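You operate a simulated robot arm through the tools that you are given. There is no shell and no other tool.

You are at the controls of a simulated robot arm. One attempt, no reset.

## Task
Clear the field by magnet and lay the blue thick blank in its middle.
Fine: extraction button off first; magnet back where it lay. Set down upright: orange magnet sweeper.

Only the result counts: the job must be done as asked and must still hold three seconds after the hand-in. Knocking over, shifting, dropping, spilling or breaking anything else fails it.

## Robot
A 6-joint arm with a fingered hand, fixed in place. Base frame: the origin is at the foot of the arm, x ahead of it, y to its left, z up. Units: m, degrees, N and s.
With the tool pointing down near the work surface it reaches from about 0.32 to 0.8 m from the base axis. Its first joint turns from -115.0 to 115.0 degrees. Payload 4 kg.
Tool frame: the origin (TCP) lies between the finger pads and is the grasp point; the fingertips stand 0.026 m ahead of it; z points along the fingers, y is the line along which they close. Largest opening 0.164 m; the body of the gripper starts 0.073 m behind the TCP. The gripper is a hand of 5 fingers: y runs from the thumb to the fingers, the wrist lies at [0, 0, -0.239] in the tool frame, and closing takes about 1.5 s.
Orientation is that of the tool frame in the base frame, as a unit quaternion [x, y, z, w]. With the fingers straight down and closing along the base's y, the tool's x points along the base's -x, its y along +y and its z along -z.

## Interface
- The arm moves only by the tool move_arm. Its argument "steps" is one flat list of numbers, 6 for each row, row after row: the shift along the tool's x, y, z in units of 300 mm (1.0 is 300 mm), then the turn, a rotation vector about the tool's x, y, z in units of 45 degrees (1.0 is 45 degrees). In form: [x, y, z, ax, ay, az, x, y, z, ax, ay, az, ...]. A call has 1 to 20 rows; each row is the pose to reach, as a shift and turn from the pose commanded when the call began, along the tool's axes at that moment. "fingers" is the opening, from 0 (shut) to 1 (fully open), set as the call begins (left out, the last holds). A call with a number of a shift or a turn outside -1 to 1 is refused whole. A row lasts 0.2 s, in which the tool goes at most 0.05 m and 8.6 degrees; a call with a longer step from one row to the next is refused whole, and so is a gripper value outside its range. Where a pose cannot be reached the arm comes as near as it can. A force on the tool above 40 N (or 10 N above the force at the start of the call, whichever is more), or a blocked arm, ends the call early, and 0.2 s more pass. The fingers move at their own pace (about 0.045 m/s each) and stop on an object; they squeeze with about 22 N. The grip force told is the motor's: it shows also when the fingers shut on nothing. Time passes only in rows, and 0.2 s behind the last, so rows that repeat a pose let the fingers close. It gives the time, the measured TCP pose, the force on the tool (base axes), the opening and the grip force at its end, in the units of the frame above (readings bear some noise), with the torque about the TCP (base axes, N m) and any sound that the robot's microphone picked up.
- Cameras (640 x 400 px; columns grow to the right, rows downward): "scene" is fixed at [0.0513, 0.6508, 1.3339]; the picture's right is [-0.65, -0.76, 0.00], its down [-0.35, 0.30, -0.89] and it looks along [0.67, -0.58, -0.46] (base axes); focal length 363 px, centre (320, 200). "wrist" rides on the gripper at [0.051, -0.07, -0.093] in the tool frame; the picture's right is [0.81, 0.59, 0.00], its down [-0.43, 0.60, -0.68] and it looks along [-0.40, 0.55, 0.74] (tool axes); focal length 270 px, centre (320, 200).
- snapshot(camera): a new picture of that camera. The clock stands still meanwhile.
- slide_trunk(by): slides the trunk up (or, below 0, down) by that many m; the arm rides with it, the base frame stays. It gives what a move gives, with no picture.
- set_fingers(finger1, finger2, finger3, finger4, thumb_bend): sets how far each is bent, from 0 (flat) to 1 (curled in); at 0.3 the hand is open as for a grip, at 0.7 the pads meet at the TCP. One left out holds its place. A second passes; each finger stops where it meets its share of the squeeze, and holds until it gets a number again. A gripper value or a shape takes the hand back. It gives what a move gives, with no picture; readings hold the bend of each and the force on the fingers (four entries, about 0 where the hand has none), thumb and palm.
- hand_shape(shape): the hand has 5 fingers and takes this shape, open, in about a second: jaw (thumb against the fingers, like two jaws); tri (thumb and two fingers); tip (a fingertip pinch); poke (one finger out to press); point (the index stretched); flat (the hand flat); cup (the hand cupped); fist (a fist). The gripper value then closes the fingers along that shape, each until it touches; the sizes above hold for jaw. It gives what a move gives, with no picture.
- pixel_to_xyz(camera, pixels): for up to 12 pixels [column, row] of the newest picture of that camera ("zoom" is the newest enlarged one), the place [x, y, z] in the base frame of the surface seen there, good to about 0.002 m. The clock stands still meanwhile.
- zoom(camera, box): a new picture of the part [left, top, right, bottom] of that camera's present view, enlarged. The clock stands still meanwhile.
- close_job(): hands the job in; it is judged then, once.

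Open the gripper and draw the arm clear of the work before you hand the job in, unless the task says otherwise.

The tools are called as a command line: name --argument value ..., lists and objects as JSON in quotes. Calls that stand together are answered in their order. move_arm: Moves the arm, as the interface text tells. Its arguments: {"type":"object","properties":{"steps":{"type":"array","items":{"type":"number"}},"fingers":{"type":"number"}},"required":["steps"]} The other tools are called the same way: slide_trunk (by) slides the trunk up or down; hand_shape (shape) gives the hand a shape; set_fingers (finger1, finger2, finger3, finger4, thumb_bend) moves the fingers one by one; snapshot (camera) takes a picture; pixel_to_xyz (camera, pixels) gives the place of the surface under pixels of a picture; zoom (camera, box) takes an enlarged picture of a part of a camera's view; close_job () hands the job in.

At the start:

```text
time_s: 0.0
eef_pos: [0.568, -0.1841, 1.0045]
tcp_rot: [0.0, 1.0, 0.0, 0.001]
wrist_force: [0.1, -0.3, 0.1]
moment: [0.0, -0.01, 0.01]
finger_gap: 0.1638
gripper_force: 0.0
shape: jaw
bend: [0.3, 0.3, 0.3, 0.3, 0.3]
finger forces: [0.0, 0.0, 0.1, 0.0, 0.1, 0.1]
trunk travel left (down, up): [-0.75, 0.24]
```

scene: 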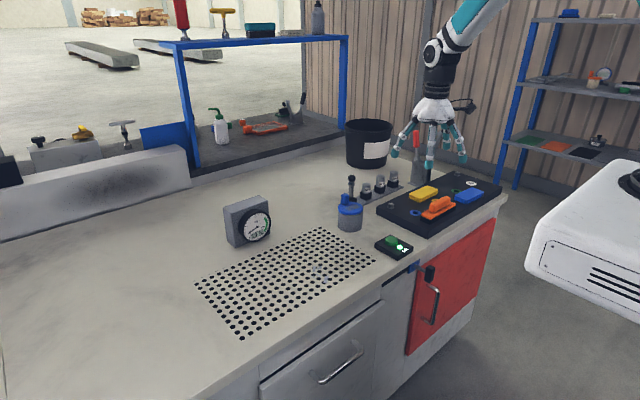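
wrist: 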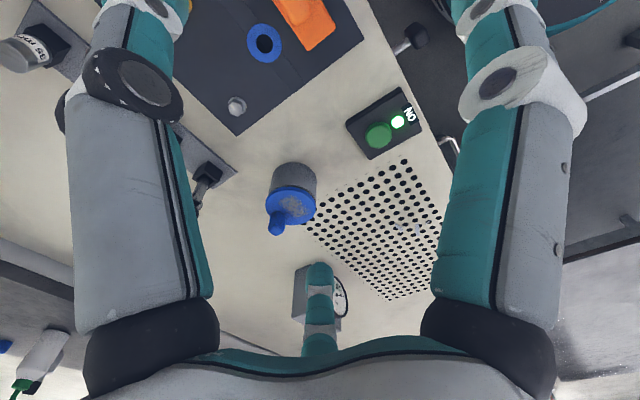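

The scene shows a perforated field near (285,280), a button box at (394,246), a dark tray at (440,203) with the orange sweeper, and blanks in yellow and blue. I'll zoom in on these.

zoom --camera "scene" --box '[330, 160, 510, 272]'

zoom --camera "scene" --box '[180, 180, 400, 345]'

zoom --camera "wrist" --box '[180, 0, 460, 175]'

```text
3.56 times, centred on (420, 216) of scene
```

zoom: 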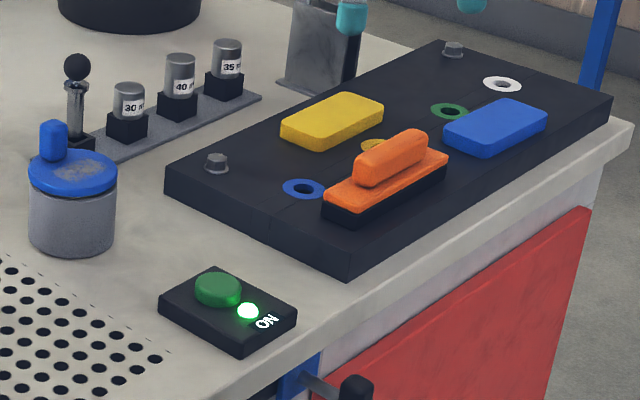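

```text
2.42 times, centred on (290, 262) of scene
```

zoom: 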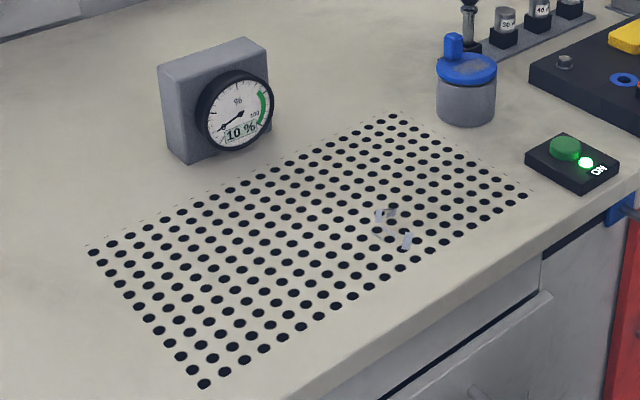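

```text
2.29 times, centred on (320, 88) of wrist
```

zoom: 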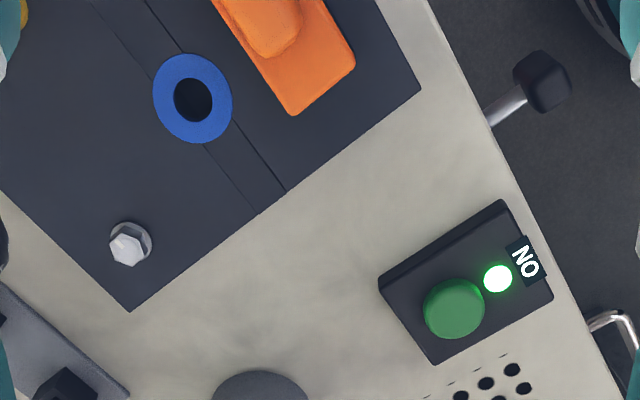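

I'll measure the key points in the scene picture: the button (391,241), the sweeper, the blanks, the chips and the field corners.

zoom --camera "scene" --box '[370, 165, 510, 253]'

pixel_to_xyz --camera "scene" --pixels '[[391, 240], [400, 247], [394, 258], [376, 244], [412, 246], [320, 229], [375, 262], [240, 339], [196, 286], [315, 267], [320, 265], [324, 277]]'

```text
4.55 times, centred on (440, 209) of scene
```

zoom: 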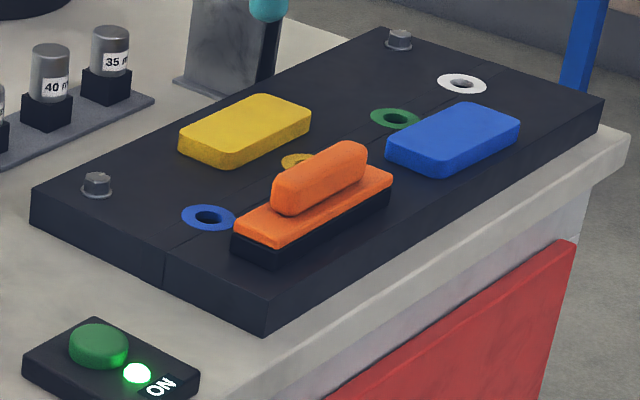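

```text
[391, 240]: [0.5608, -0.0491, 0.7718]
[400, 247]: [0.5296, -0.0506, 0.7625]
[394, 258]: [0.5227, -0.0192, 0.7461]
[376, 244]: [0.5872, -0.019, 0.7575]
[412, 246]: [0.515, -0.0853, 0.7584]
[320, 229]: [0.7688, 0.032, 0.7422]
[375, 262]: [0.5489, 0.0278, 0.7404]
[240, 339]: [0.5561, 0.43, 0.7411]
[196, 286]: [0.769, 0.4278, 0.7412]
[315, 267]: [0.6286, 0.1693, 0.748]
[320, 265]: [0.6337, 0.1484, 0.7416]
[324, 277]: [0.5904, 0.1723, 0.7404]
```

Field spans x 0.55–0.77, y 0.03–0.43, with the bench at z≈0.740. Now the sweeper and blue blank, from the newest zoom.

pixel_to_xyz --camera "zoom" --pixels '[[320, 165], [280, 205], [355, 158], [242, 235], [265, 245], [390, 178], [240, 255], [388, 200], [455, 135], [390, 148], [470, 107], [515, 125]]'

pixel_to_xyz --camera "zoom" --pixels '[[428, 168], [180, 230], [245, 125], [182, 140], [100, 345], [262, 325], [35, 200], [385, 30], [600, 105], [300, 250], [320, 200], [280, 190]]'

```text
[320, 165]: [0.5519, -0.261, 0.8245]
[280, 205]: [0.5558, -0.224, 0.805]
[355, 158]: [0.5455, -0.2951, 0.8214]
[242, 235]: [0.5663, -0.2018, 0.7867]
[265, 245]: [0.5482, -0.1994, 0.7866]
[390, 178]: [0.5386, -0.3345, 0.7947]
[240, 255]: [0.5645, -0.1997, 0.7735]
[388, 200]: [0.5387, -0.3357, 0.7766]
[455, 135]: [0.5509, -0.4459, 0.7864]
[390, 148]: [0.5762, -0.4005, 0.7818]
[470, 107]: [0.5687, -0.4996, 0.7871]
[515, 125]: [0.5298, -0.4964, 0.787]
```

```text
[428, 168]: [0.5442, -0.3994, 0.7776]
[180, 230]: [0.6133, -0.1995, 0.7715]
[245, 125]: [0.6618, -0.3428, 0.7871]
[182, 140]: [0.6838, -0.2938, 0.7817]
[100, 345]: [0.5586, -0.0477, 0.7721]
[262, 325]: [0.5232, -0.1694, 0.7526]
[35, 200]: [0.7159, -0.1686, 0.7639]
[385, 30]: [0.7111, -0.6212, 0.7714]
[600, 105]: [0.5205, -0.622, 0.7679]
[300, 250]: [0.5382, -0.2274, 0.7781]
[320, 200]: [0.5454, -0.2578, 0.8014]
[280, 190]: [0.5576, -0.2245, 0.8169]
```

The button top is at about (0.559,-0.048,0.772). I'll set the poke shape while in free air and see where the outstretched finger lies.

hand_shape --shape "poke"

snapshot --camera "wrist"

zoom --camera "scene" --box '[370, 70, 510, 180]'

```text
time_s: 0.9
eef_pos: [0.57, -0.1843, 1.0054]
tcp_rot: [0.0, 1.0, 0.0, 0.0]
wrist_force: [-1.0, 0.0, 0.8]
moment: [0.04, 0.02, -0.04]
finger_gap: 0.0
gripper_force: 0.1
shape: poke
bend: [1.0, 1.0, 1.0, 1.0, 0.83]
finger forces: [0.0, 0.1, 0.0, 0.0, 0.0, 0.0]
trunk travel left (down, up): [-0.75, 0.24]
```

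```text
taken
```

wrist: 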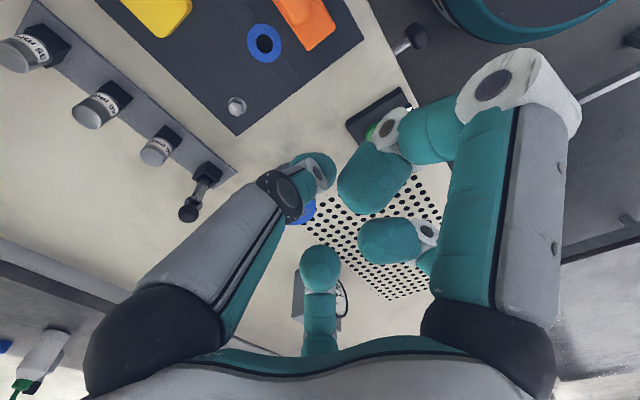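

```text
3.64 times, centred on (440, 125) of scene
```

zoom: 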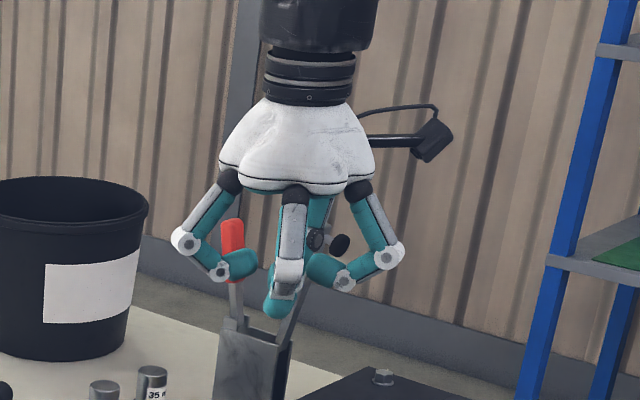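

One digit hangs lowest at zoom (278,308). I'll measure the digit positions.

pixel_to_xyz --camera "zoom" --pixels '[[276, 315], [278, 300], [240, 262], [320, 268], [290, 270], [345, 283], [218, 270], [268, 308], [286, 308]]'

pixel_to_xyz --camera "wrist" --pixels '[[318, 172], [320, 265], [385, 240], [370, 185], [300, 165], [320, 250], [425, 135]]'

```text
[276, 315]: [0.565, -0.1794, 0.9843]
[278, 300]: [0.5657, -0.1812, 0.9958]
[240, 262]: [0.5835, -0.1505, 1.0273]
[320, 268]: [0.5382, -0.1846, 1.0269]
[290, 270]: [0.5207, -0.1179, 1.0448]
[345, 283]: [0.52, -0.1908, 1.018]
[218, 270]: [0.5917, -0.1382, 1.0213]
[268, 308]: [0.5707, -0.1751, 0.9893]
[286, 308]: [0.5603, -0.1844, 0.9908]
```

```text
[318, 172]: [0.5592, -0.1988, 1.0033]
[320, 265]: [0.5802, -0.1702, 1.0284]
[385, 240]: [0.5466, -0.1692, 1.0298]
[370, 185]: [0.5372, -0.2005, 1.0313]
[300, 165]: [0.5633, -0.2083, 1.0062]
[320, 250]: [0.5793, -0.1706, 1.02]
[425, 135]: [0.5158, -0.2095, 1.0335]
```

The poking tip lies about on the tool axis, near z=0.98 (≈0.025 ahead of the TCP). I'll check the pot, the gauge and the bolts for clearance near the button.

snapshot --camera "scene"

pixel_to_xyz --camera "scene" --pixels '[[350, 210], [345, 198], [360, 218], [340, 220], [351, 180], [366, 188], [256, 222], [250, 200], [248, 244], [268, 236], [380, 180], [393, 174]]'

```text
taken
```

scene: 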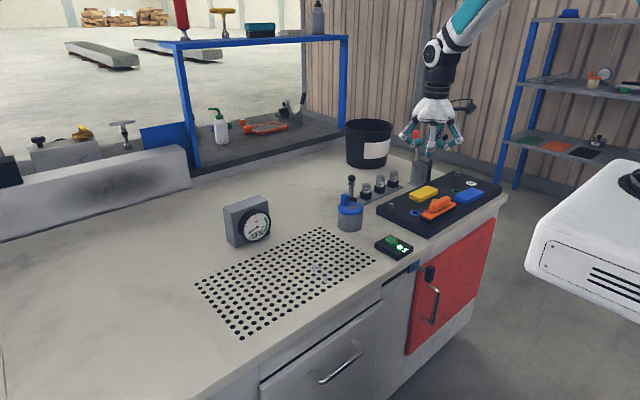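

```text
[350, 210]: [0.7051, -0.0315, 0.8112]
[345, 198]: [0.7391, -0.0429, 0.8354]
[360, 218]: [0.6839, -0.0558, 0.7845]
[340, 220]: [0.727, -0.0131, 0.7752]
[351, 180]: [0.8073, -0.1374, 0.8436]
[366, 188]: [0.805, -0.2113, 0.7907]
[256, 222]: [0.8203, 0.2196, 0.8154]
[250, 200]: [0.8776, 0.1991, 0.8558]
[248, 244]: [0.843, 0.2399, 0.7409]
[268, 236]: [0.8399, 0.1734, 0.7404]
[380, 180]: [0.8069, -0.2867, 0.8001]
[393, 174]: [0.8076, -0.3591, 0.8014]
```

Pot and gauge are clear of the button. I move the poke finger to about 35 mm above the button at (0.560,-0.049).

move_arm --steps '[0.006, 0.09, 0.09, 0, 0, 0, 0.012, 0.18, 0.2, 0, 0, 0, 0.018, 0.27, 0.31, 0, 0, 0, 0.024, 0.36, 0.42, 0, 0, 0, 0.033, 0.45, 0.53, 0, 0, 0, 0.033, 0.45, 0.567, 0, 0, 0, 0.033, 0.45, 0.567, 0, 0, 0]'

zoom --camera "scene" --box '[330, 160, 490, 272]'

snapshot --camera "wrist"

```text
time_s: 2.5
eef_pos: [0.5598, -0.0498, 0.8361]
tcp_rot: [-0.001, 1.0, 0.0, 0.0]
wrist_force: [0.2, -0.5, -0.1]
moment: [-0.03, -0.04, 0.03]
finger_gap: 0.0
gripper_force: 0.0
shape: poke
bend: [1.0, 1.0, 1.0, 1.0, 0.83]
finger forces: [0.0, 0.0, 0.0, 0.1, 0.0, 0.0]
trunk travel left (down, up): [-0.75, 0.24]
```

```text
3.57 times, centred on (410, 216) of scene
```

zoom: 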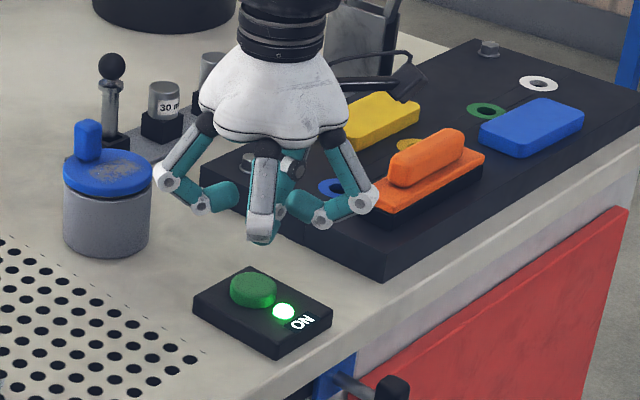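

```text
taken
```

wrist: 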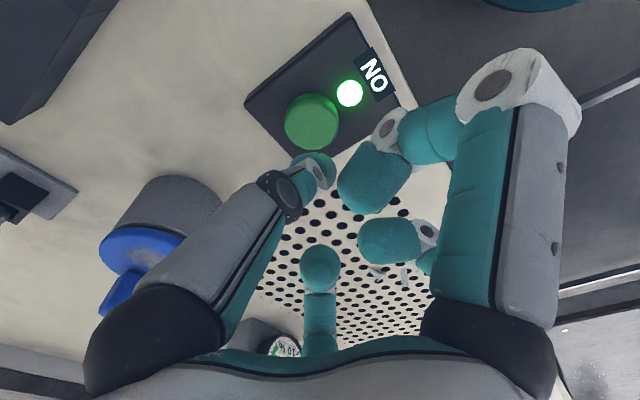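

I'm hovering above the button; I'll measure the lowest tip once more before pressing.

pixel_to_xyz --camera "zoom" --pixels '[[262, 240], [262, 232], [255, 225], [275, 235], [250, 240], [285, 200], [305, 208], [212, 200], [252, 285]]'

pixel_to_xyz --camera "wrist" --pixels '[[318, 158], [312, 122], [325, 170], [302, 160], [320, 175], [350, 92]]'

zoom --camera "scene" --box '[370, 195, 430, 237]'

```text
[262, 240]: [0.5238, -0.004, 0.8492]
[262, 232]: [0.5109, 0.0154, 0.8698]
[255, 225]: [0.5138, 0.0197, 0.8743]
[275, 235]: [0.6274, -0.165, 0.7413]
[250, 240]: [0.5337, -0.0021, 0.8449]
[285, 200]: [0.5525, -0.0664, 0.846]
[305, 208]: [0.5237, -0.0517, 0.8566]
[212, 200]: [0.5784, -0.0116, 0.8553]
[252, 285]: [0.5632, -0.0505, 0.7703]
```

```text
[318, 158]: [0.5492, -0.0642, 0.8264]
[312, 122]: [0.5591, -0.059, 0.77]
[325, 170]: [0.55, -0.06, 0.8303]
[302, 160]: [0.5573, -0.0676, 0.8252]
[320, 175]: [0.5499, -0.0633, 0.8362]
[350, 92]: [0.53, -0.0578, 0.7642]
```

```text
9.52 times, centred on (400, 216) of scene
```

zoom: 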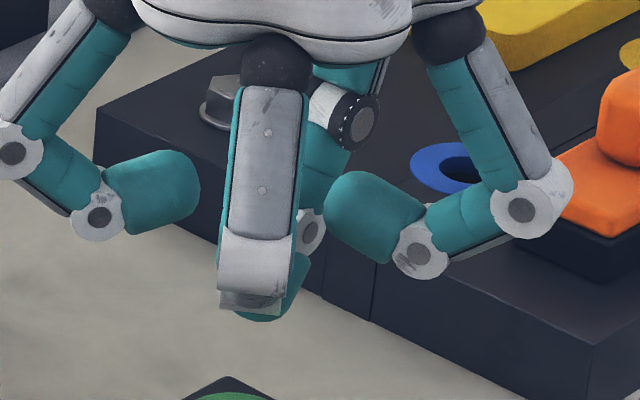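

In this zoom the lowest tip is at (270,315), behind the near finger; I'll measure it.

pixel_to_xyz --camera "zoom" --pixels '[[265, 318], [280, 312], [290, 300], [298, 280], [250, 316], [240, 300], [180, 220], [370, 230]]'

```text
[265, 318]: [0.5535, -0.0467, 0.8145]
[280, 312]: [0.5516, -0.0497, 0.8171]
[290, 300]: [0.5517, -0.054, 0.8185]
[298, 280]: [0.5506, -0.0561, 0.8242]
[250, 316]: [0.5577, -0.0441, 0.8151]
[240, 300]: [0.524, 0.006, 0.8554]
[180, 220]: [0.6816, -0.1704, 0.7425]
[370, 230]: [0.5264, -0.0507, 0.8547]
```

The tip is ≈(0.557,-0.050,0.812), the button top is 0.772. I'll lower 37 mm, then slowly to 43 mm, watching force and sound.

move_arm --steps '[-0.007, 0, 0.06, 0, 0, 0, -0.007, 0, 0.12, 0, 0, 0, -0.007, 0, 0.127, 0, 0, 0, -0.007, 0, 0.133, 0, 0, 0, -0.007, 0, 0.14, 0, 0, 0, -0.007, 0, 0.143, 0, 0, 0]'

zoom --camera "scene" --box '[350, 190, 450, 260]'

```text
time_s: 3.9
eef_pos: [0.5606, -0.0492, 0.7936]
tcp_rot: [0.0, 1.0, 0.0, -0.001]
wrist_force: [-0.4, -0.1, 2.3]
moment: [-0.03, -0.02, -0.02]
finger_gap: 0.0
gripper_force: 0.2
shape: poke
bend: [1.0, 1.0, 1.0, 1.0, 0.83]
finger forces: [0.0, 0.0, 0.0, 0.1, 2.2, 0.0]
trunk travel left (down, up): [-0.75, 0.24]
heard: click
```

```text
5.71 times, centred on (400, 225) of scene
```

zoom: 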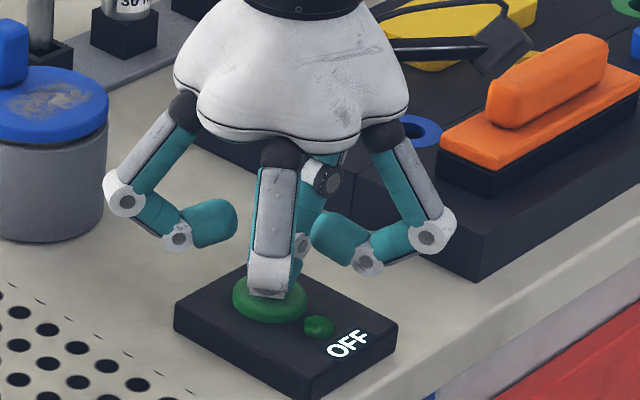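

Click heard and the label now reads OFF. I lift straight up, then set the hand to jaw.

move_arm --steps '[0, 0, -0.1, 0, 0, 0, 0, 0, -0.25, 0, 0, 0, 0, 0, -0.4, 0, 0, 0, 0, 0, -0.55, 0, 0, 0, 0, 0, -0.55, 0, 0, 0]'

hand_shape --shape "jaw"

snapshot --camera "wrist"

snapshot --camera "scene"

```text
time_s: 5.1
eef_pos: [0.5609, -0.0501, 0.9573]
tcp_rot: [0.0, 1.0, 0.0, 0.0]
wrist_force: [-0.1, -0.1, -0.3]
moment: [0.03, 0.02, -0.03]
finger_gap: 0.0
gripper_force: 0.0
shape: poke
bend: [1.0, 1.0, 1.0, 1.0, 0.83]
finger forces: [0.1, 0.0, 0.0, 0.0, 0.0, 0.1]
trunk travel left (down, up): [-0.75, 0.24]
```

```text
time_s: 6.0
eef_pos: [0.5611, -0.0494, 0.9566]
tcp_rot: [-0.001, 1.0, 0.0, 0.0]
wrist_force: [-0.1, 0.2, 0.2]
moment: [0.01, 0.02, 0.02]
finger_gap: 0.164
gripper_force: 0.0
shape: jaw
bend: [0.3, 0.3, 0.3, 0.3, 0.3]
finger forces: [0.0, 0.1, 0.0, 0.0, 0.0, 0.1]
trunk travel left (down, up): [-0.75, 0.24]
```

```text
taken
```

wrist: 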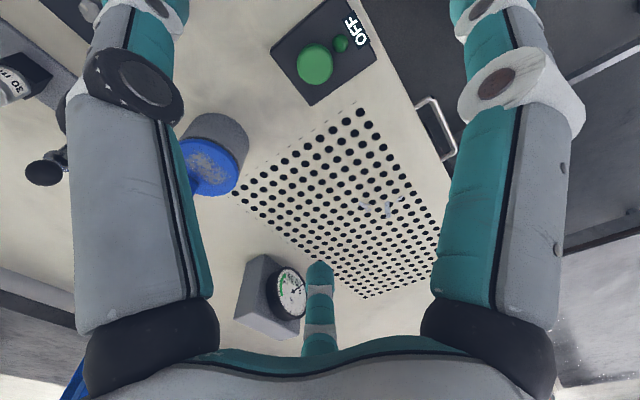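

```text
taken
```

scene: 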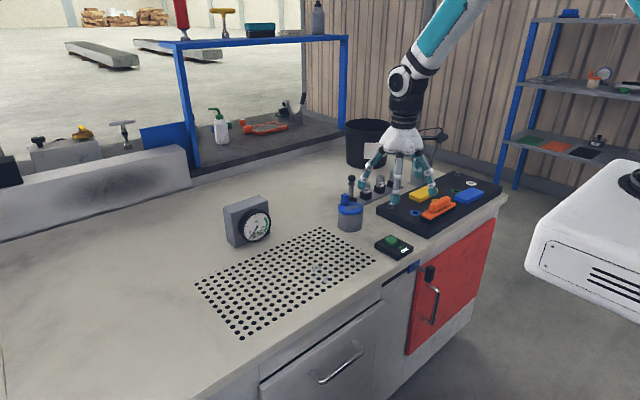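

Button is off and the hand open. I'll zoom on the chips on the field, near wrist (385,205).

zoom --camera "wrist" --box '[320, 170, 448, 250]'

zoom --camera "scene" --box '[270, 220, 380, 300]'

zoom --camera "scene" --box '[190, 240, 300, 342]'

```text
5.00 times, centred on (384, 210) of wrist
```

zoom: 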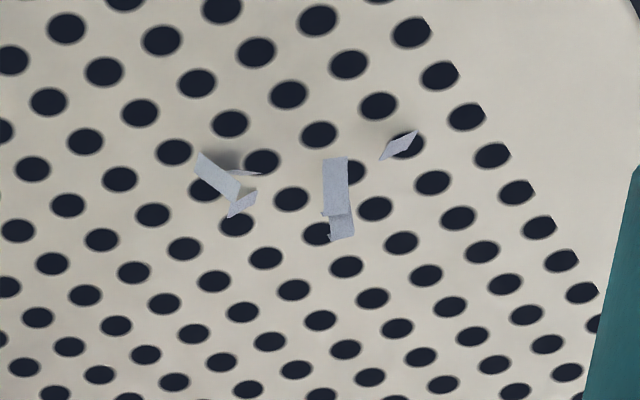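

```text
5.00 times, centred on (325, 260) of scene
```

zoom: 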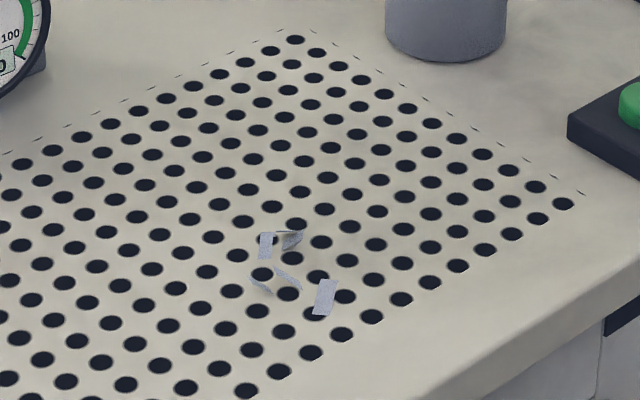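

```text
3.92 times, centred on (245, 291) of scene
```

zoom: 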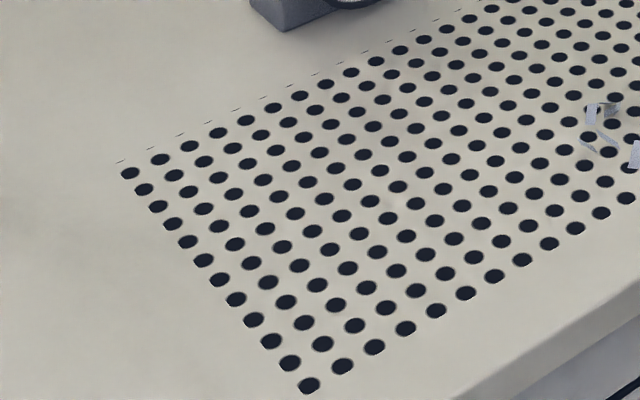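

Three curled chips are visible. I measure them in both views.

pixel_to_xyz --camera "wrist" --pixels '[[362, 205], [366, 210], [387, 207], [388, 215], [400, 199], [345, 190], [345, 155], [310, 62]]'

snapshot --camera "scene"

pixel_to_xyz --camera "scene" --pixels '[[316, 268], [321, 267], [327, 275], [324, 280], [315, 275], [319, 275], [325, 278]]'

```text
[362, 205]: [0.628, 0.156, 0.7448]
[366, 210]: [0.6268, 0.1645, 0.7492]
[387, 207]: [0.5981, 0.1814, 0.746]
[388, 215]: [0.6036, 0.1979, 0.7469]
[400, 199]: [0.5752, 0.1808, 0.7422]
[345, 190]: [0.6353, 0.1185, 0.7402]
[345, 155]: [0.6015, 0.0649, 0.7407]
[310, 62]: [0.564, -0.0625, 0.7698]
```

```text
taken
```

scene: 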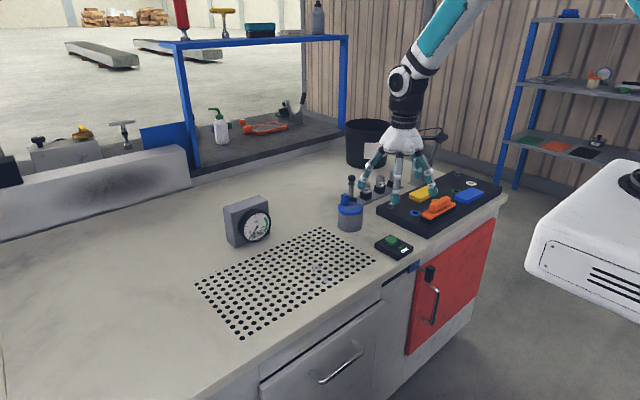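

```text
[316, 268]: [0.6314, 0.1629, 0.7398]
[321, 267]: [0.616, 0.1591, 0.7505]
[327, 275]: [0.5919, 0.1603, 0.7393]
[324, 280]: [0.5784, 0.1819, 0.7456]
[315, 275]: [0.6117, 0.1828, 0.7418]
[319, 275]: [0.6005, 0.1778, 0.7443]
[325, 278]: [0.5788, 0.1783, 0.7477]
```

Chips lie within x 0.57–0.635, y 0.15–0.20 and are up to 10 mm tall. Now I travel above the sweeper (~(0.552,-0.262)) while turning the tool 45°, then another 45°.

move_arm --steps '[0.005, -0.12, 0, 0, 0, 0.16, 0.01, -0.24, 0, 0, 0, 0.33, 0.015, -0.36, 0, 0, 0, 0.5, 0.02, -0.48, 0, 0, 0, 0.67, 0.025, -0.6, 0, 0, 0, 0.84, 0.028, -0.708, 0, 0, 0, 1.0, 0.028, -0.708, 0, 0, 0, 1.0]' --fingers 0.5

move_arm --steps '[0, 0, 0, 0, 0, 0.16, 0, 0, 0, 0, 0, 0.33, 0, 0, 0, 0, 0, 0.5, 0, 0, 0, 0, 0, 0.67, 0, 0, 0, 0, 0, 0.84, 0, 0, 0, 0, 0, 1.0, 0, 0, 0, 0, 0, 1.0]'

snapshot --camera "wrist"

snapshot --camera "scene"

```text
time_s: 7.6
eef_pos: [0.5524, -0.2622, 0.958]
tcp_rot: [0.383, 0.924, 0.0, -0.001]
wrist_force: [-0.5, 0.2, -0.1]
moment: [-0.01, -0.01, 0.0]
finger_gap: 0.0826
gripper_force: 0.0
shape: jaw
bend: [0.37, 0.37, 0.37, 0.37, 0.7]
finger forces: [0.0, 0.0, 0.0, 0.0, 0.1, 0.0]
trunk travel left (down, up): [-0.75, 0.24]
```

```text
time_s: 9.2
eef_pos: [0.5511, -0.2629, 0.9583]
tcp_rot: [0.708, 0.707, 0.0, 0.0]
wrist_force: [-0.3, -0.2, 0.9]
moment: [0.0, 0.0, 0.01]
finger_gap: 0.0823
gripper_force: 0.1
shape: jaw
bend: [0.37, 0.37, 0.37, 0.37, 0.7]
finger forces: [0.1, 0.0, 0.1, 0.0, 0.1, 0.0]
trunk travel left (down, up): [-0.75, 0.24]
```

```text
taken
```

wrist: 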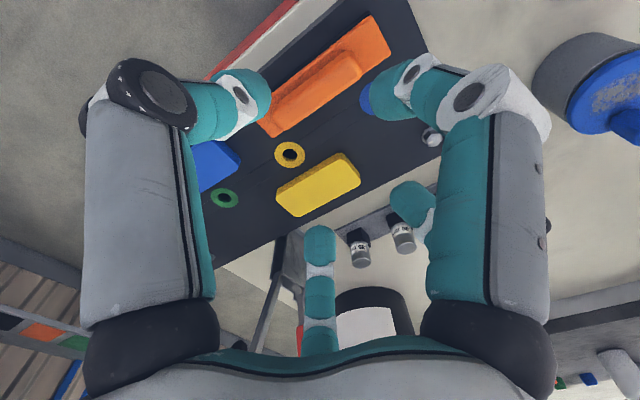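

```text
taken
```

scene: 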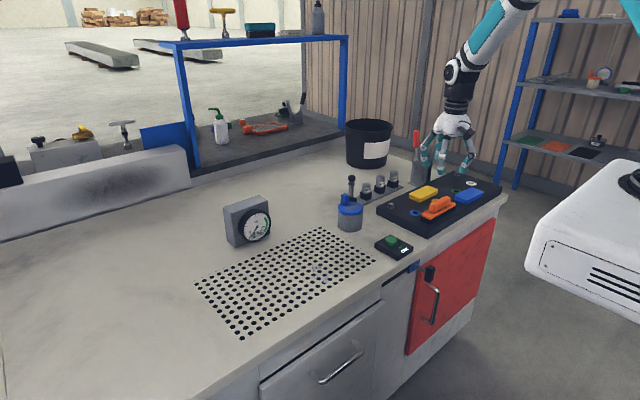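

In jaw at half value the thumb is bent 0.7 and fingers 0.37, so closing isn't symmetric. I measure the digit tips in the wrist view.

pixel_to_xyz --camera "wrist" --pixels '[[255, 90], [262, 100], [240, 95], [375, 95], [372, 105], [400, 85], [405, 200], [410, 225], [320, 235], [320, 275], [210, 100]]'

zoom --camera "scene" --box '[400, 100, 500, 200]'

```text
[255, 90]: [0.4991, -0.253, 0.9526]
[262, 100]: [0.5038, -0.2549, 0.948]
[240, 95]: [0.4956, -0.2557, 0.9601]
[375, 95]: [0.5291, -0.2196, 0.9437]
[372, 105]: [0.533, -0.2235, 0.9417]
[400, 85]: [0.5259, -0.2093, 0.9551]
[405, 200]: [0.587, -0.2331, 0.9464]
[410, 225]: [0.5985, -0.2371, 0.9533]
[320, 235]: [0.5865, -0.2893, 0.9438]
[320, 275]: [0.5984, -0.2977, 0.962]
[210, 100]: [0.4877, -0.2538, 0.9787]
```

```text
4.00 times, centred on (450, 150) of scene
```

zoom: 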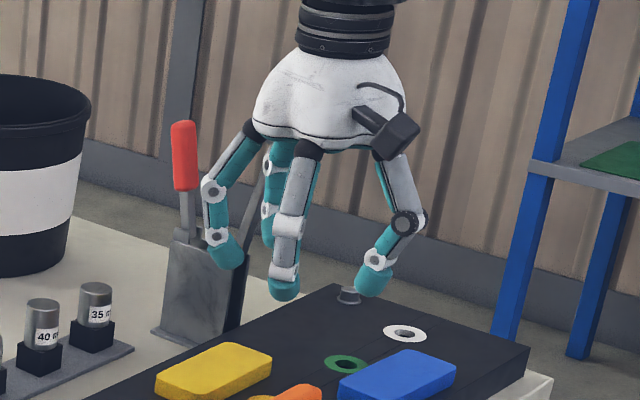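

The hand's five digits sit radially: thumb at tool -y, two fingers opposite and two at the sides. "tri" (thumb and two fingers) may suit the handle better; I'll try it here in the air.

hand_shape --shape "tri"

snapshot --camera "wrist"

zoom --camera "scene" --box '[400, 100, 500, 200]'

```text
time_s: 10.1
eef_pos: [0.5522, -0.2621, 0.957]
tcp_rot: [0.707, 0.707, 0.0, -0.001]
wrist_force: [0.8, -0.1, 0.5]
moment: [-0.01, 0.01, -0.01]
finger_gap: 0.1637
gripper_force: 0.0
shape: tri
bend: [0.14, 0.3, 0.3, 0.14, 0.3]
finger forces: [0.0, 0.0, 0.0, 0.1, 0.0, 0.1]
trunk travel left (down, up): [-0.75, 0.24]
```

```text
taken
```

wrist: 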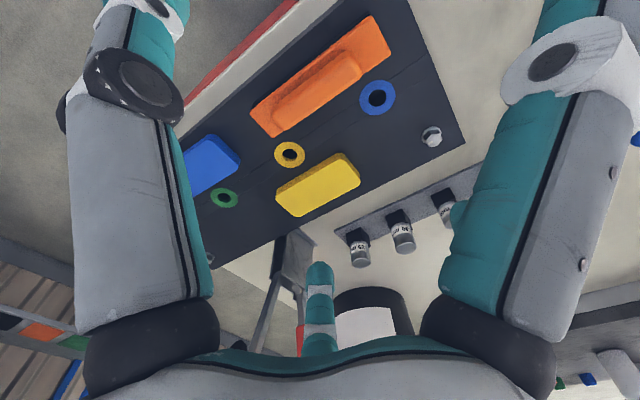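

```text
4.00 times, centred on (450, 150) of scene
```

zoom: 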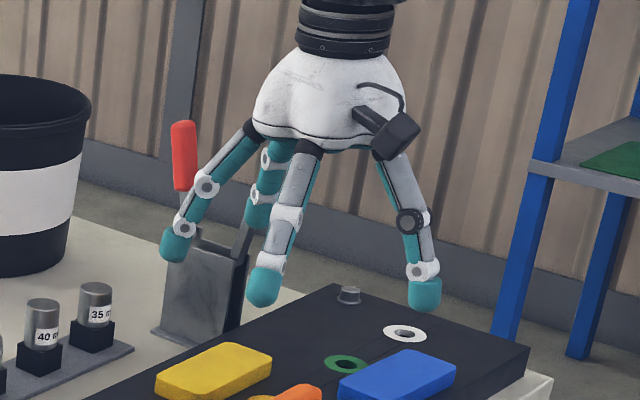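

Now the sweeper is fully visible at wrist (320,75). I measure its outline and the finger tips in this shape.

zoom --camera "wrist" --box '[180, 0, 468, 180]'

pixel_to_xyz --camera "zoom" --pixels '[[155, 245], [205, 302], [470, 115], [425, 35], [215, 215], [392, 145], [205, 240], [400, 125], [350, 105], [375, 170], [250, 265], [300, 180]]'

pixel_to_xyz --camera "wrist" --pixels '[[320, 265], [455, 210], [170, 20], [570, 10], [320, 340]]'

```text
2.22 times, centred on (324, 90) of wrist
```

zoom: 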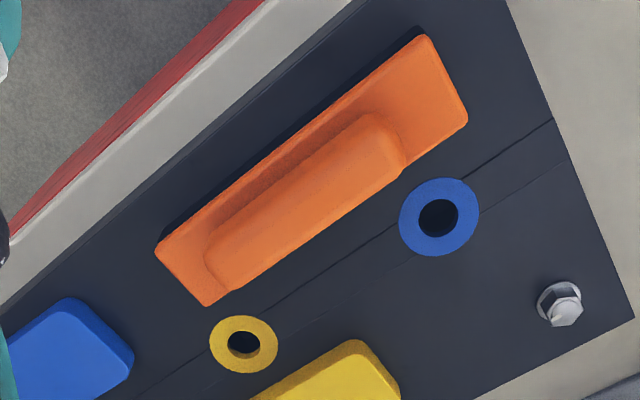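

```text
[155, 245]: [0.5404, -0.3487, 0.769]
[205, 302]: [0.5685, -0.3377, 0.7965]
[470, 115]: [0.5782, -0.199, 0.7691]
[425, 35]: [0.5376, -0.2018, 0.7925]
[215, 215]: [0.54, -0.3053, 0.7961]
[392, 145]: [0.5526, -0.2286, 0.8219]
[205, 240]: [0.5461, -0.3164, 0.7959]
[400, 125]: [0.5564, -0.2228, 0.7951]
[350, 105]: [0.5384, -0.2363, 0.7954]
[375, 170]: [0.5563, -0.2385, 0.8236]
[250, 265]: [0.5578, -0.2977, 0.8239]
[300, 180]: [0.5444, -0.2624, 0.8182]
```

```text
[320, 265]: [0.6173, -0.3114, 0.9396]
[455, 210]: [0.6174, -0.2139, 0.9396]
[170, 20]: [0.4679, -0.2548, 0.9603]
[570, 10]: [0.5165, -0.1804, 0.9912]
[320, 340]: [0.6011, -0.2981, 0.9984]
```

I'll zoom tighter on the sweeper to get the handle's exact centre and yaw.

zoom --camera "wrist" --box '[245, 10, 395, 140]'

```text
3.08 times, centred on (320, 75) of wrist
```

zoom: 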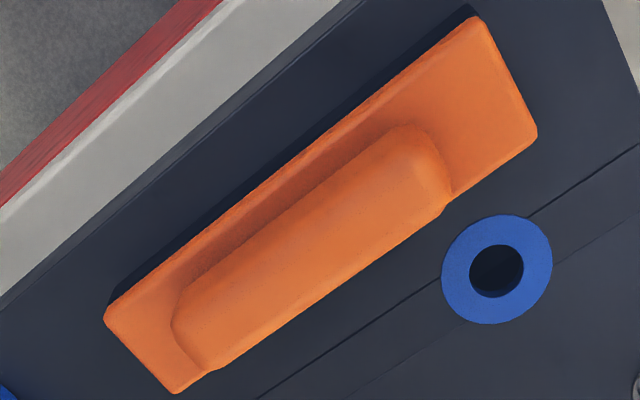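

pixel_to_xyz --camera "zoom" --pixels '[[112, 318], [175, 385], [475, 25], [530, 130], [300, 200], [330, 285], [310, 240], [240, 330], [200, 345], [430, 175], [350, 165], [440, 190]]'

pixel_to_xyz --camera "zoom" --pixels '[[180, 320], [215, 360], [410, 130], [448, 175], [250, 240], [285, 315], [265, 280], [380, 160], [400, 230], [390, 195], [290, 170], [200, 245]]'

```text
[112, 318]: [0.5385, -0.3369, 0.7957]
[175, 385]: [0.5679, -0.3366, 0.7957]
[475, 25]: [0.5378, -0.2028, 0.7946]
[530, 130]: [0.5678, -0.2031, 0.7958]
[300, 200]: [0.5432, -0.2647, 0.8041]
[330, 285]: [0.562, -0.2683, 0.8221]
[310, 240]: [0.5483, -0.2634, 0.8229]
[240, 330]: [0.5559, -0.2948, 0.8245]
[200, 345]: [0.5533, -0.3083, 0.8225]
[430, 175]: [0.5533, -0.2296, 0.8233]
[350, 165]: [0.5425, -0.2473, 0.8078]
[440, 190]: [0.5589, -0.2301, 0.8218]
```

```text
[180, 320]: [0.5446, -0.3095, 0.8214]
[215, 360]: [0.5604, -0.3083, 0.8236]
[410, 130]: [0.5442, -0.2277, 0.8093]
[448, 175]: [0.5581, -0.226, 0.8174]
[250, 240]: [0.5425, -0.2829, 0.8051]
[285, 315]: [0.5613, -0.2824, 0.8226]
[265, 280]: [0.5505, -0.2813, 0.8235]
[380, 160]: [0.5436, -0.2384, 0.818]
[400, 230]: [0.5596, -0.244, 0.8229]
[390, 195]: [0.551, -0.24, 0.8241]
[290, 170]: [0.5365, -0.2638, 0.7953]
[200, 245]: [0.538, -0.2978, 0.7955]
```

Sweeper: base centre (0.553,-0.270), aligned with y, base top 0.7957; handle x 0.542–0.564, y -0.31…-0.226, top 0.824. I test closing tri in the air to about 0.035 m gap over the handle centre to see tip heights.

move_arm --steps '[-0.02, 0.003, 0, 0, 0, 0, -0.02, 0.003, 0, 0, 0, 0, -0.02, 0.003, 0, 0, 0, 0, -0.02, 0.003, 0, 0, 0, 0, -0.02, 0.003, 0, 0, 0, 0, -0.02, 0.003, 0, 0, 0, 0, -0.02, 0.003, 0, 0, 0, 0, -0.02, 0.003, 0, 0, 0, 0]' --fingers 0.22

snapshot --camera "wrist"

zoom --camera "scene" --box '[400, 100, 500, 200]'

```text
time_s: 11.9
eef_pos: [0.5529, -0.2671, 0.9583]
tcp_rot: [0.708, 0.707, 0.0, 0.0]
wrist_force: [0.1, -0.7, -1.0]
moment: [-0.03, -0.01, -0.01]
finger_gap: 0.0363
gripper_force: 0.1
shape: tri
bend: [0.14, 0.52, 0.52, 0.14, 0.7]
finger forces: [0.0, 0.0, 0.1, 0.0, 0.1, 0.0]
trunk travel left (down, up): [-0.75, 0.24]
```

```text
taken
```

wrist: 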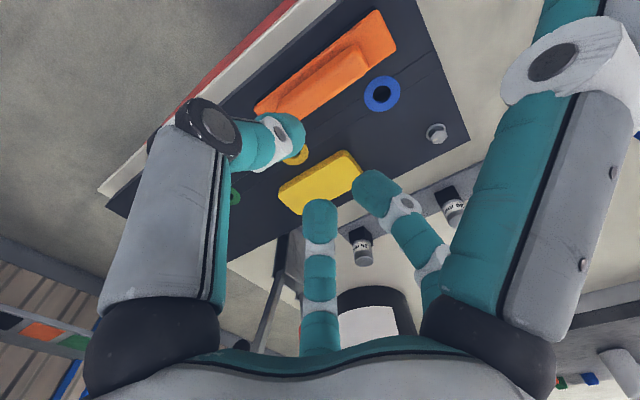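

```text
4.00 times, centred on (450, 150) of scene
```

zoom: 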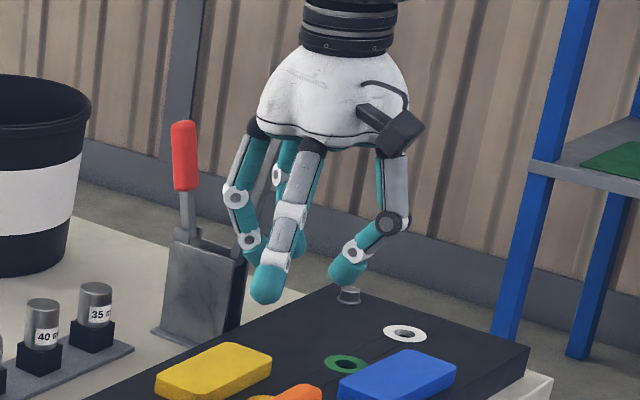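

Gap 0.036 now. I measure the tips: thumb at wrist (298,135), fingers at (370,190) and (320,215).

pixel_to_xyz --camera "wrist" --pixels '[[300, 130], [303, 145], [295, 155], [285, 140], [362, 185], [368, 175], [375, 195], [320, 205], [312, 215], [330, 215], [320, 225]]'

pixel_to_xyz --camera "zoom" --pixels '[[265, 300], [268, 285], [345, 280], [350, 265], [340, 283], [298, 255], [302, 240], [252, 262], [258, 275]]'

```text
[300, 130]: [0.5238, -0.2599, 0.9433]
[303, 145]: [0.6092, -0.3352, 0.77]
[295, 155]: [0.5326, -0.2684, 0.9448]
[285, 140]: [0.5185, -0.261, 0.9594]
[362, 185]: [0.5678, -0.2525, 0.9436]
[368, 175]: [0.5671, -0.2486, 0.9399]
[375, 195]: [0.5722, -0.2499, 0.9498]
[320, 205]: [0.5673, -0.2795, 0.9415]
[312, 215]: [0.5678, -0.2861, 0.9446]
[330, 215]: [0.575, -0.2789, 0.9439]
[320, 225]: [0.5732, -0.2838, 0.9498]
```

```text
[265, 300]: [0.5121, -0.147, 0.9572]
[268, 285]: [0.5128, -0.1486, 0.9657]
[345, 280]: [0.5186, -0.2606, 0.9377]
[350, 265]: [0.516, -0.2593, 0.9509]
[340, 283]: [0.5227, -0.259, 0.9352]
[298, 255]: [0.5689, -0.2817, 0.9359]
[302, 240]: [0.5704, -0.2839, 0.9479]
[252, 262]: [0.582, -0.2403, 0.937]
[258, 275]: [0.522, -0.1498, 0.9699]
```

Tips reach ≈0.026 below the TCP and straddle the axis as expected; side fingers stay higher. I open slightly to ≈0.055 and descend to TCP z≈0.827.

move_arm --steps '[-0.002, 0, 0.1, 0, 0, 0, -0.002, 0, 0.2, 0, 0, 0, -0.002, 0, 0.3, 0, 0, 0, -0.002, 0, 0.37, 0, 0, 0, -0.002, 0, 0.41, 0, 0, 0, -0.002, 0, 0.437, 0, 0, 0, -0.002, 0, 0.437, 0, 0, 0]' --fingers 0.33

zoom --camera "wrist" --box '[200, 50, 440, 250]'

zoom --camera "scene" --box '[380, 130, 510, 240]'

```text
time_s: 13.5
eef_pos: [0.5537, -0.2687, 0.8269]
tcp_rot: [0.707, 0.707, 0.0, -0.001]
wrist_force: [-0.5, 0.8, -0.5]
moment: [-0.01, -0.01, 0.0]
finger_gap: 0.0538
gripper_force: 0.2
shape: tri
bend: [0.14, 0.46, 0.46, 0.14, 0.7]
finger forces: [0.0, 0.1, 0.0, 0.0, 0.1, 0.1]
trunk travel left (down, up): [-0.75, 0.24]
```

```text
2.00 times, centred on (320, 150) of wrist
```

zoom: 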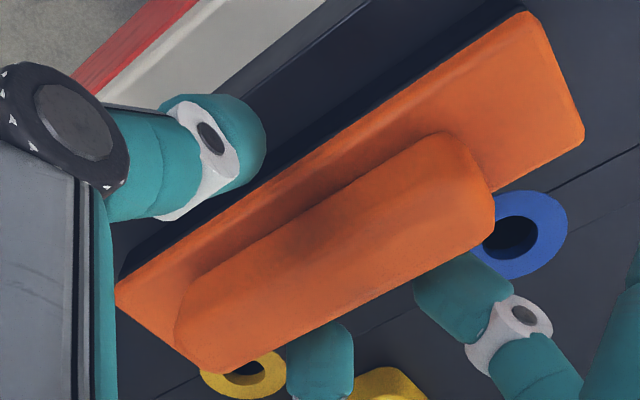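

```text
3.64 times, centred on (445, 185) of scene
```

zoom: 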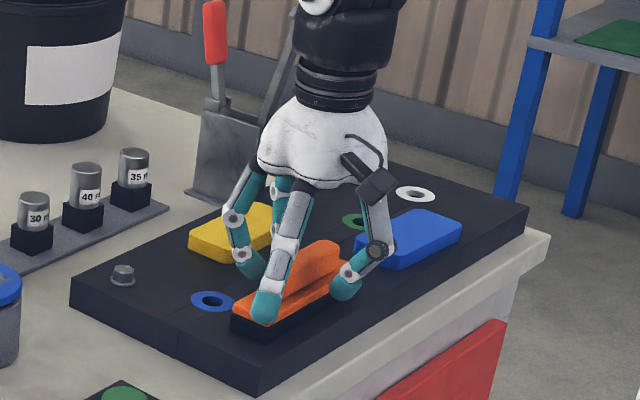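

The thumb and two fingers straddle the handle. I close.

move_arm --steps '[0, 0, 0, 0, 0, 0, 0, 0, 0, 0, 0, 0, 0, 0, 0, 0, 0, 0, 0, 0, 0, 0, 0, 0, 0, 0, 0, 0, 0, 0, 0, 0, 0, 0, 0, 0, 0, 0, 0, 0, 0, 0, 0, 0, 0, 0, 0, 0]' --fingers 0

zoom --camera "wrist" --box '[200, 50, 440, 250]'

zoom --camera "scene" --box '[380, 130, 510, 240]'

```text
time_s: 15.3
eef_pos: [0.5535, -0.2692, 0.8268]
tcp_rot: [0.707, 0.707, 0.0, 0.0]
wrist_force: [0.6, 0.3, 0.8]
moment: [0.02, -0.01, 0.0]
finger_gap: 0.0202
gripper_force: 21.6
shape: tri
bend: [0.28, 0.76, 0.76, 0.28, 0.7]
finger forces: [0.1, 9.8, 9.7, 0.0, 19.5, 0.0]
trunk travel left (down, up): [-0.75, 0.24]
```

```text
2.00 times, centred on (320, 150) of wrist
```

zoom: 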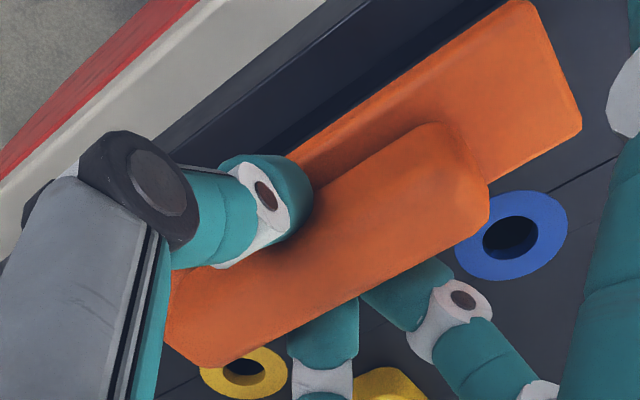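

```text
3.64 times, centred on (445, 185) of scene
```

zoom: 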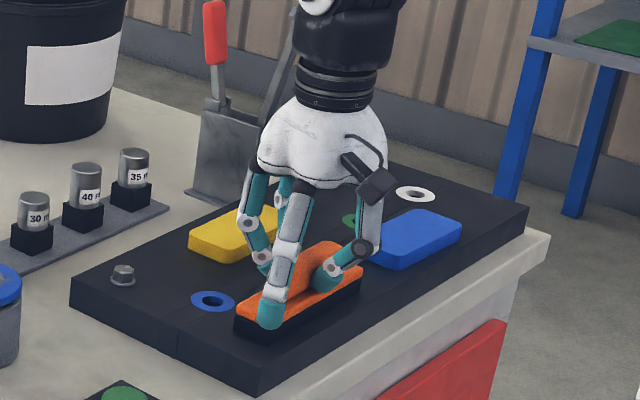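

Gripped: gap 0.020, thumb 19.5 N against two fingers. I lift slowly first.

move_arm --steps '[0, 0, -0.01, 0, 0, 0, 0, 0, -0.03, 0, 0, 0, 0, 0, -0.06, 0, 0, 0, 0, 0, -0.1, 0, 0, 0, 0, 0, -0.1, 0, 0, 0]'

zoom --camera "scene" --box '[380, 110, 510, 240]'

```text
time_s: 16.5
eef_pos: [0.5535, -0.2697, 0.8559]
tcp_rot: [0.707, 0.707, 0.0, 0.0]
wrist_force: [0.5, -0.3, -3.6]
moment: [0.01, -0.01, 0.02]
finger_gap: 0.0202
gripper_force: 21.9
shape: tri
bend: [0.28, 0.76, 0.76, 0.28, 0.7]
finger forces: [0.0, 9.7, 9.7, 0.0, 19.6, 0.0]
trunk travel left (down, up): [-0.75, 0.24]
```

```text
3.08 times, centred on (445, 175) of scene
```

zoom: 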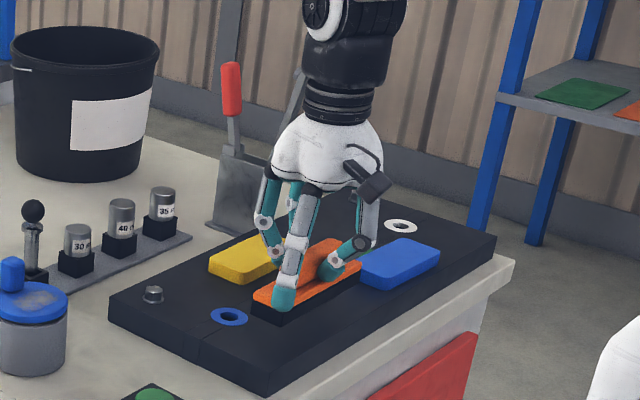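

Sweeper is off the tray (weight ≈3.6 N). I raise it to TCP z≈0.94 and carry it +y toward the field.

move_arm --steps '[0, 0, -0.14, 0, 0, 0, 0, 0, -0.28, 0, 0, 0, 0.12, 0.02, -0.28, 0, 0, 0, 0.25, 0.04, -0.28, 0, 0, 0, 0.38, 0.06, -0.28, 0, 0, 0, 0.51, 0.08, -0.28, 0, 0, 0, 0.64, 0.1, -0.28, 0, 0, 0, 0.77, 0.12, -0.28, 0, 0, 0, 0.9, 0.14, -0.28, 0, 0, 0, 1.0, 0.16, -0.28, 0, 0, 0]'

move_arm --steps '[0.12, 0, 0, 0, 0, 0, 0.24, 0, 0, 0, 0, 0, 0.36, 0, 0, 0, 0, 0, 0.48, 0, 0, 0, 0, 0, 0.483, 0, 0, 0, 0, 0]'

snapshot --camera "scene"

snapshot --camera "wrist"

```text
time_s: 18.7
eef_pos: [0.6018, 0.0325, 0.9411]
tcp_rot: [0.707, 0.707, 0.0, 0.0]
wrist_force: [0.6, 0.2, -2.9]
moment: [0.0, 0.0, -0.03]
finger_gap: 0.0198
gripper_force: 21.8
shape: tri
bend: [0.28, 0.76, 0.76, 0.28, 0.7]
finger forces: [0.1, 9.9, 9.6, 0.0, 19.4, 0.0]
trunk travel left (down, up): [-0.75, 0.24]
```

```text
time_s: 19.9
eef_pos: [0.6007, 0.1755, 0.9395]
tcp_rot: [0.708, 0.707, -0.001, -0.001]
wrist_force: [0.5, -1.0, -4.2]
moment: [0.03, 0.04, -0.02]
finger_gap: 0.0198
gripper_force: 22.1
shape: tri
bend: [0.28, 0.76, 0.76, 0.28, 0.7]
finger forces: [0.1, 9.8, 9.5, 0.0, 19.4, 0.0]
trunk travel left (down, up): [-0.75, 0.24]
```

```text
taken
```

scene: 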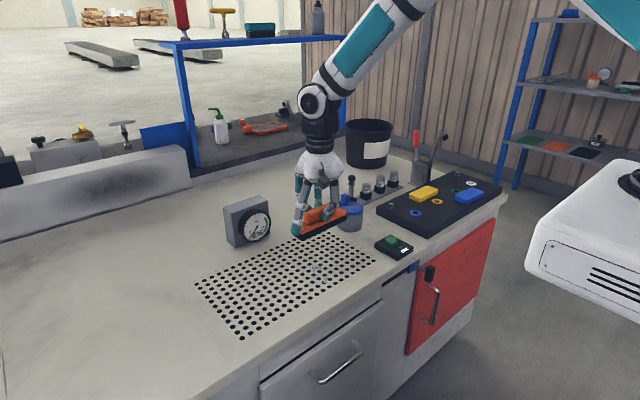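

```text
taken
```

wrist: 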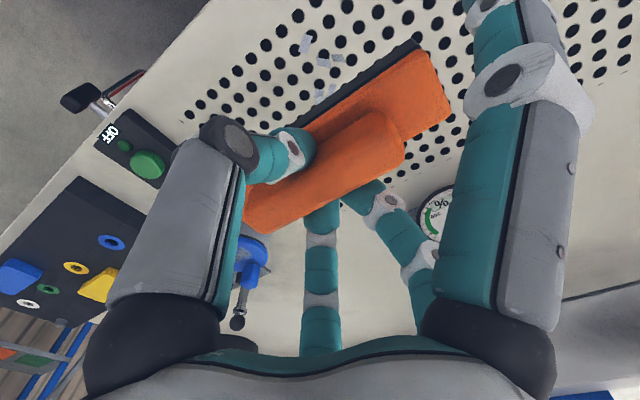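

The magnet hovers over the chips (wrist (315,65)). I lower it to bottom ≈20 mm above the bench and look.

move_arm --steps '[0, 0, 0.12, 0, 0, 0, 0, 0, 0.24, 0, 0, 0, 0, 0, 0.34, 0, 0, 0, 0, 0, 0.4, 0, 0, 0, 0, 0, 0.412, 0, 0, 0, 0, 0, 0.412, 0, 0, 0]'

zoom --camera "scene" --box '[260, 190, 400, 310]'

snapshot --camera "wrist"

```text
time_s: 21.3
eef_pos: [0.6017, 0.1761, 0.8161]
tcp_rot: [0.707, 0.707, 0.0, -0.001]
wrist_force: [-0.7, 0.2, -2.8]
moment: [0.03, 0.0, 0.0]
finger_gap: 0.0199
gripper_force: 21.8
shape: tri
bend: [0.28, 0.76, 0.76, 0.28, 0.7]
finger forces: [0.0, 9.8, 9.6, 0.0, 19.5, 0.0]
trunk travel left (down, up): [-0.75, 0.24]
```

```text
3.33 times, centred on (330, 250) of scene
```

zoom: 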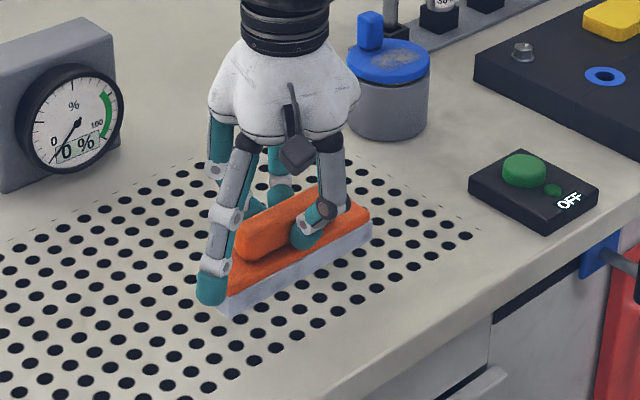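

```text
taken
```

wrist: 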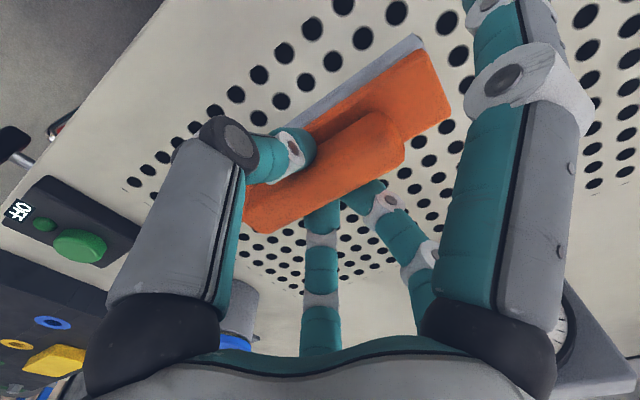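

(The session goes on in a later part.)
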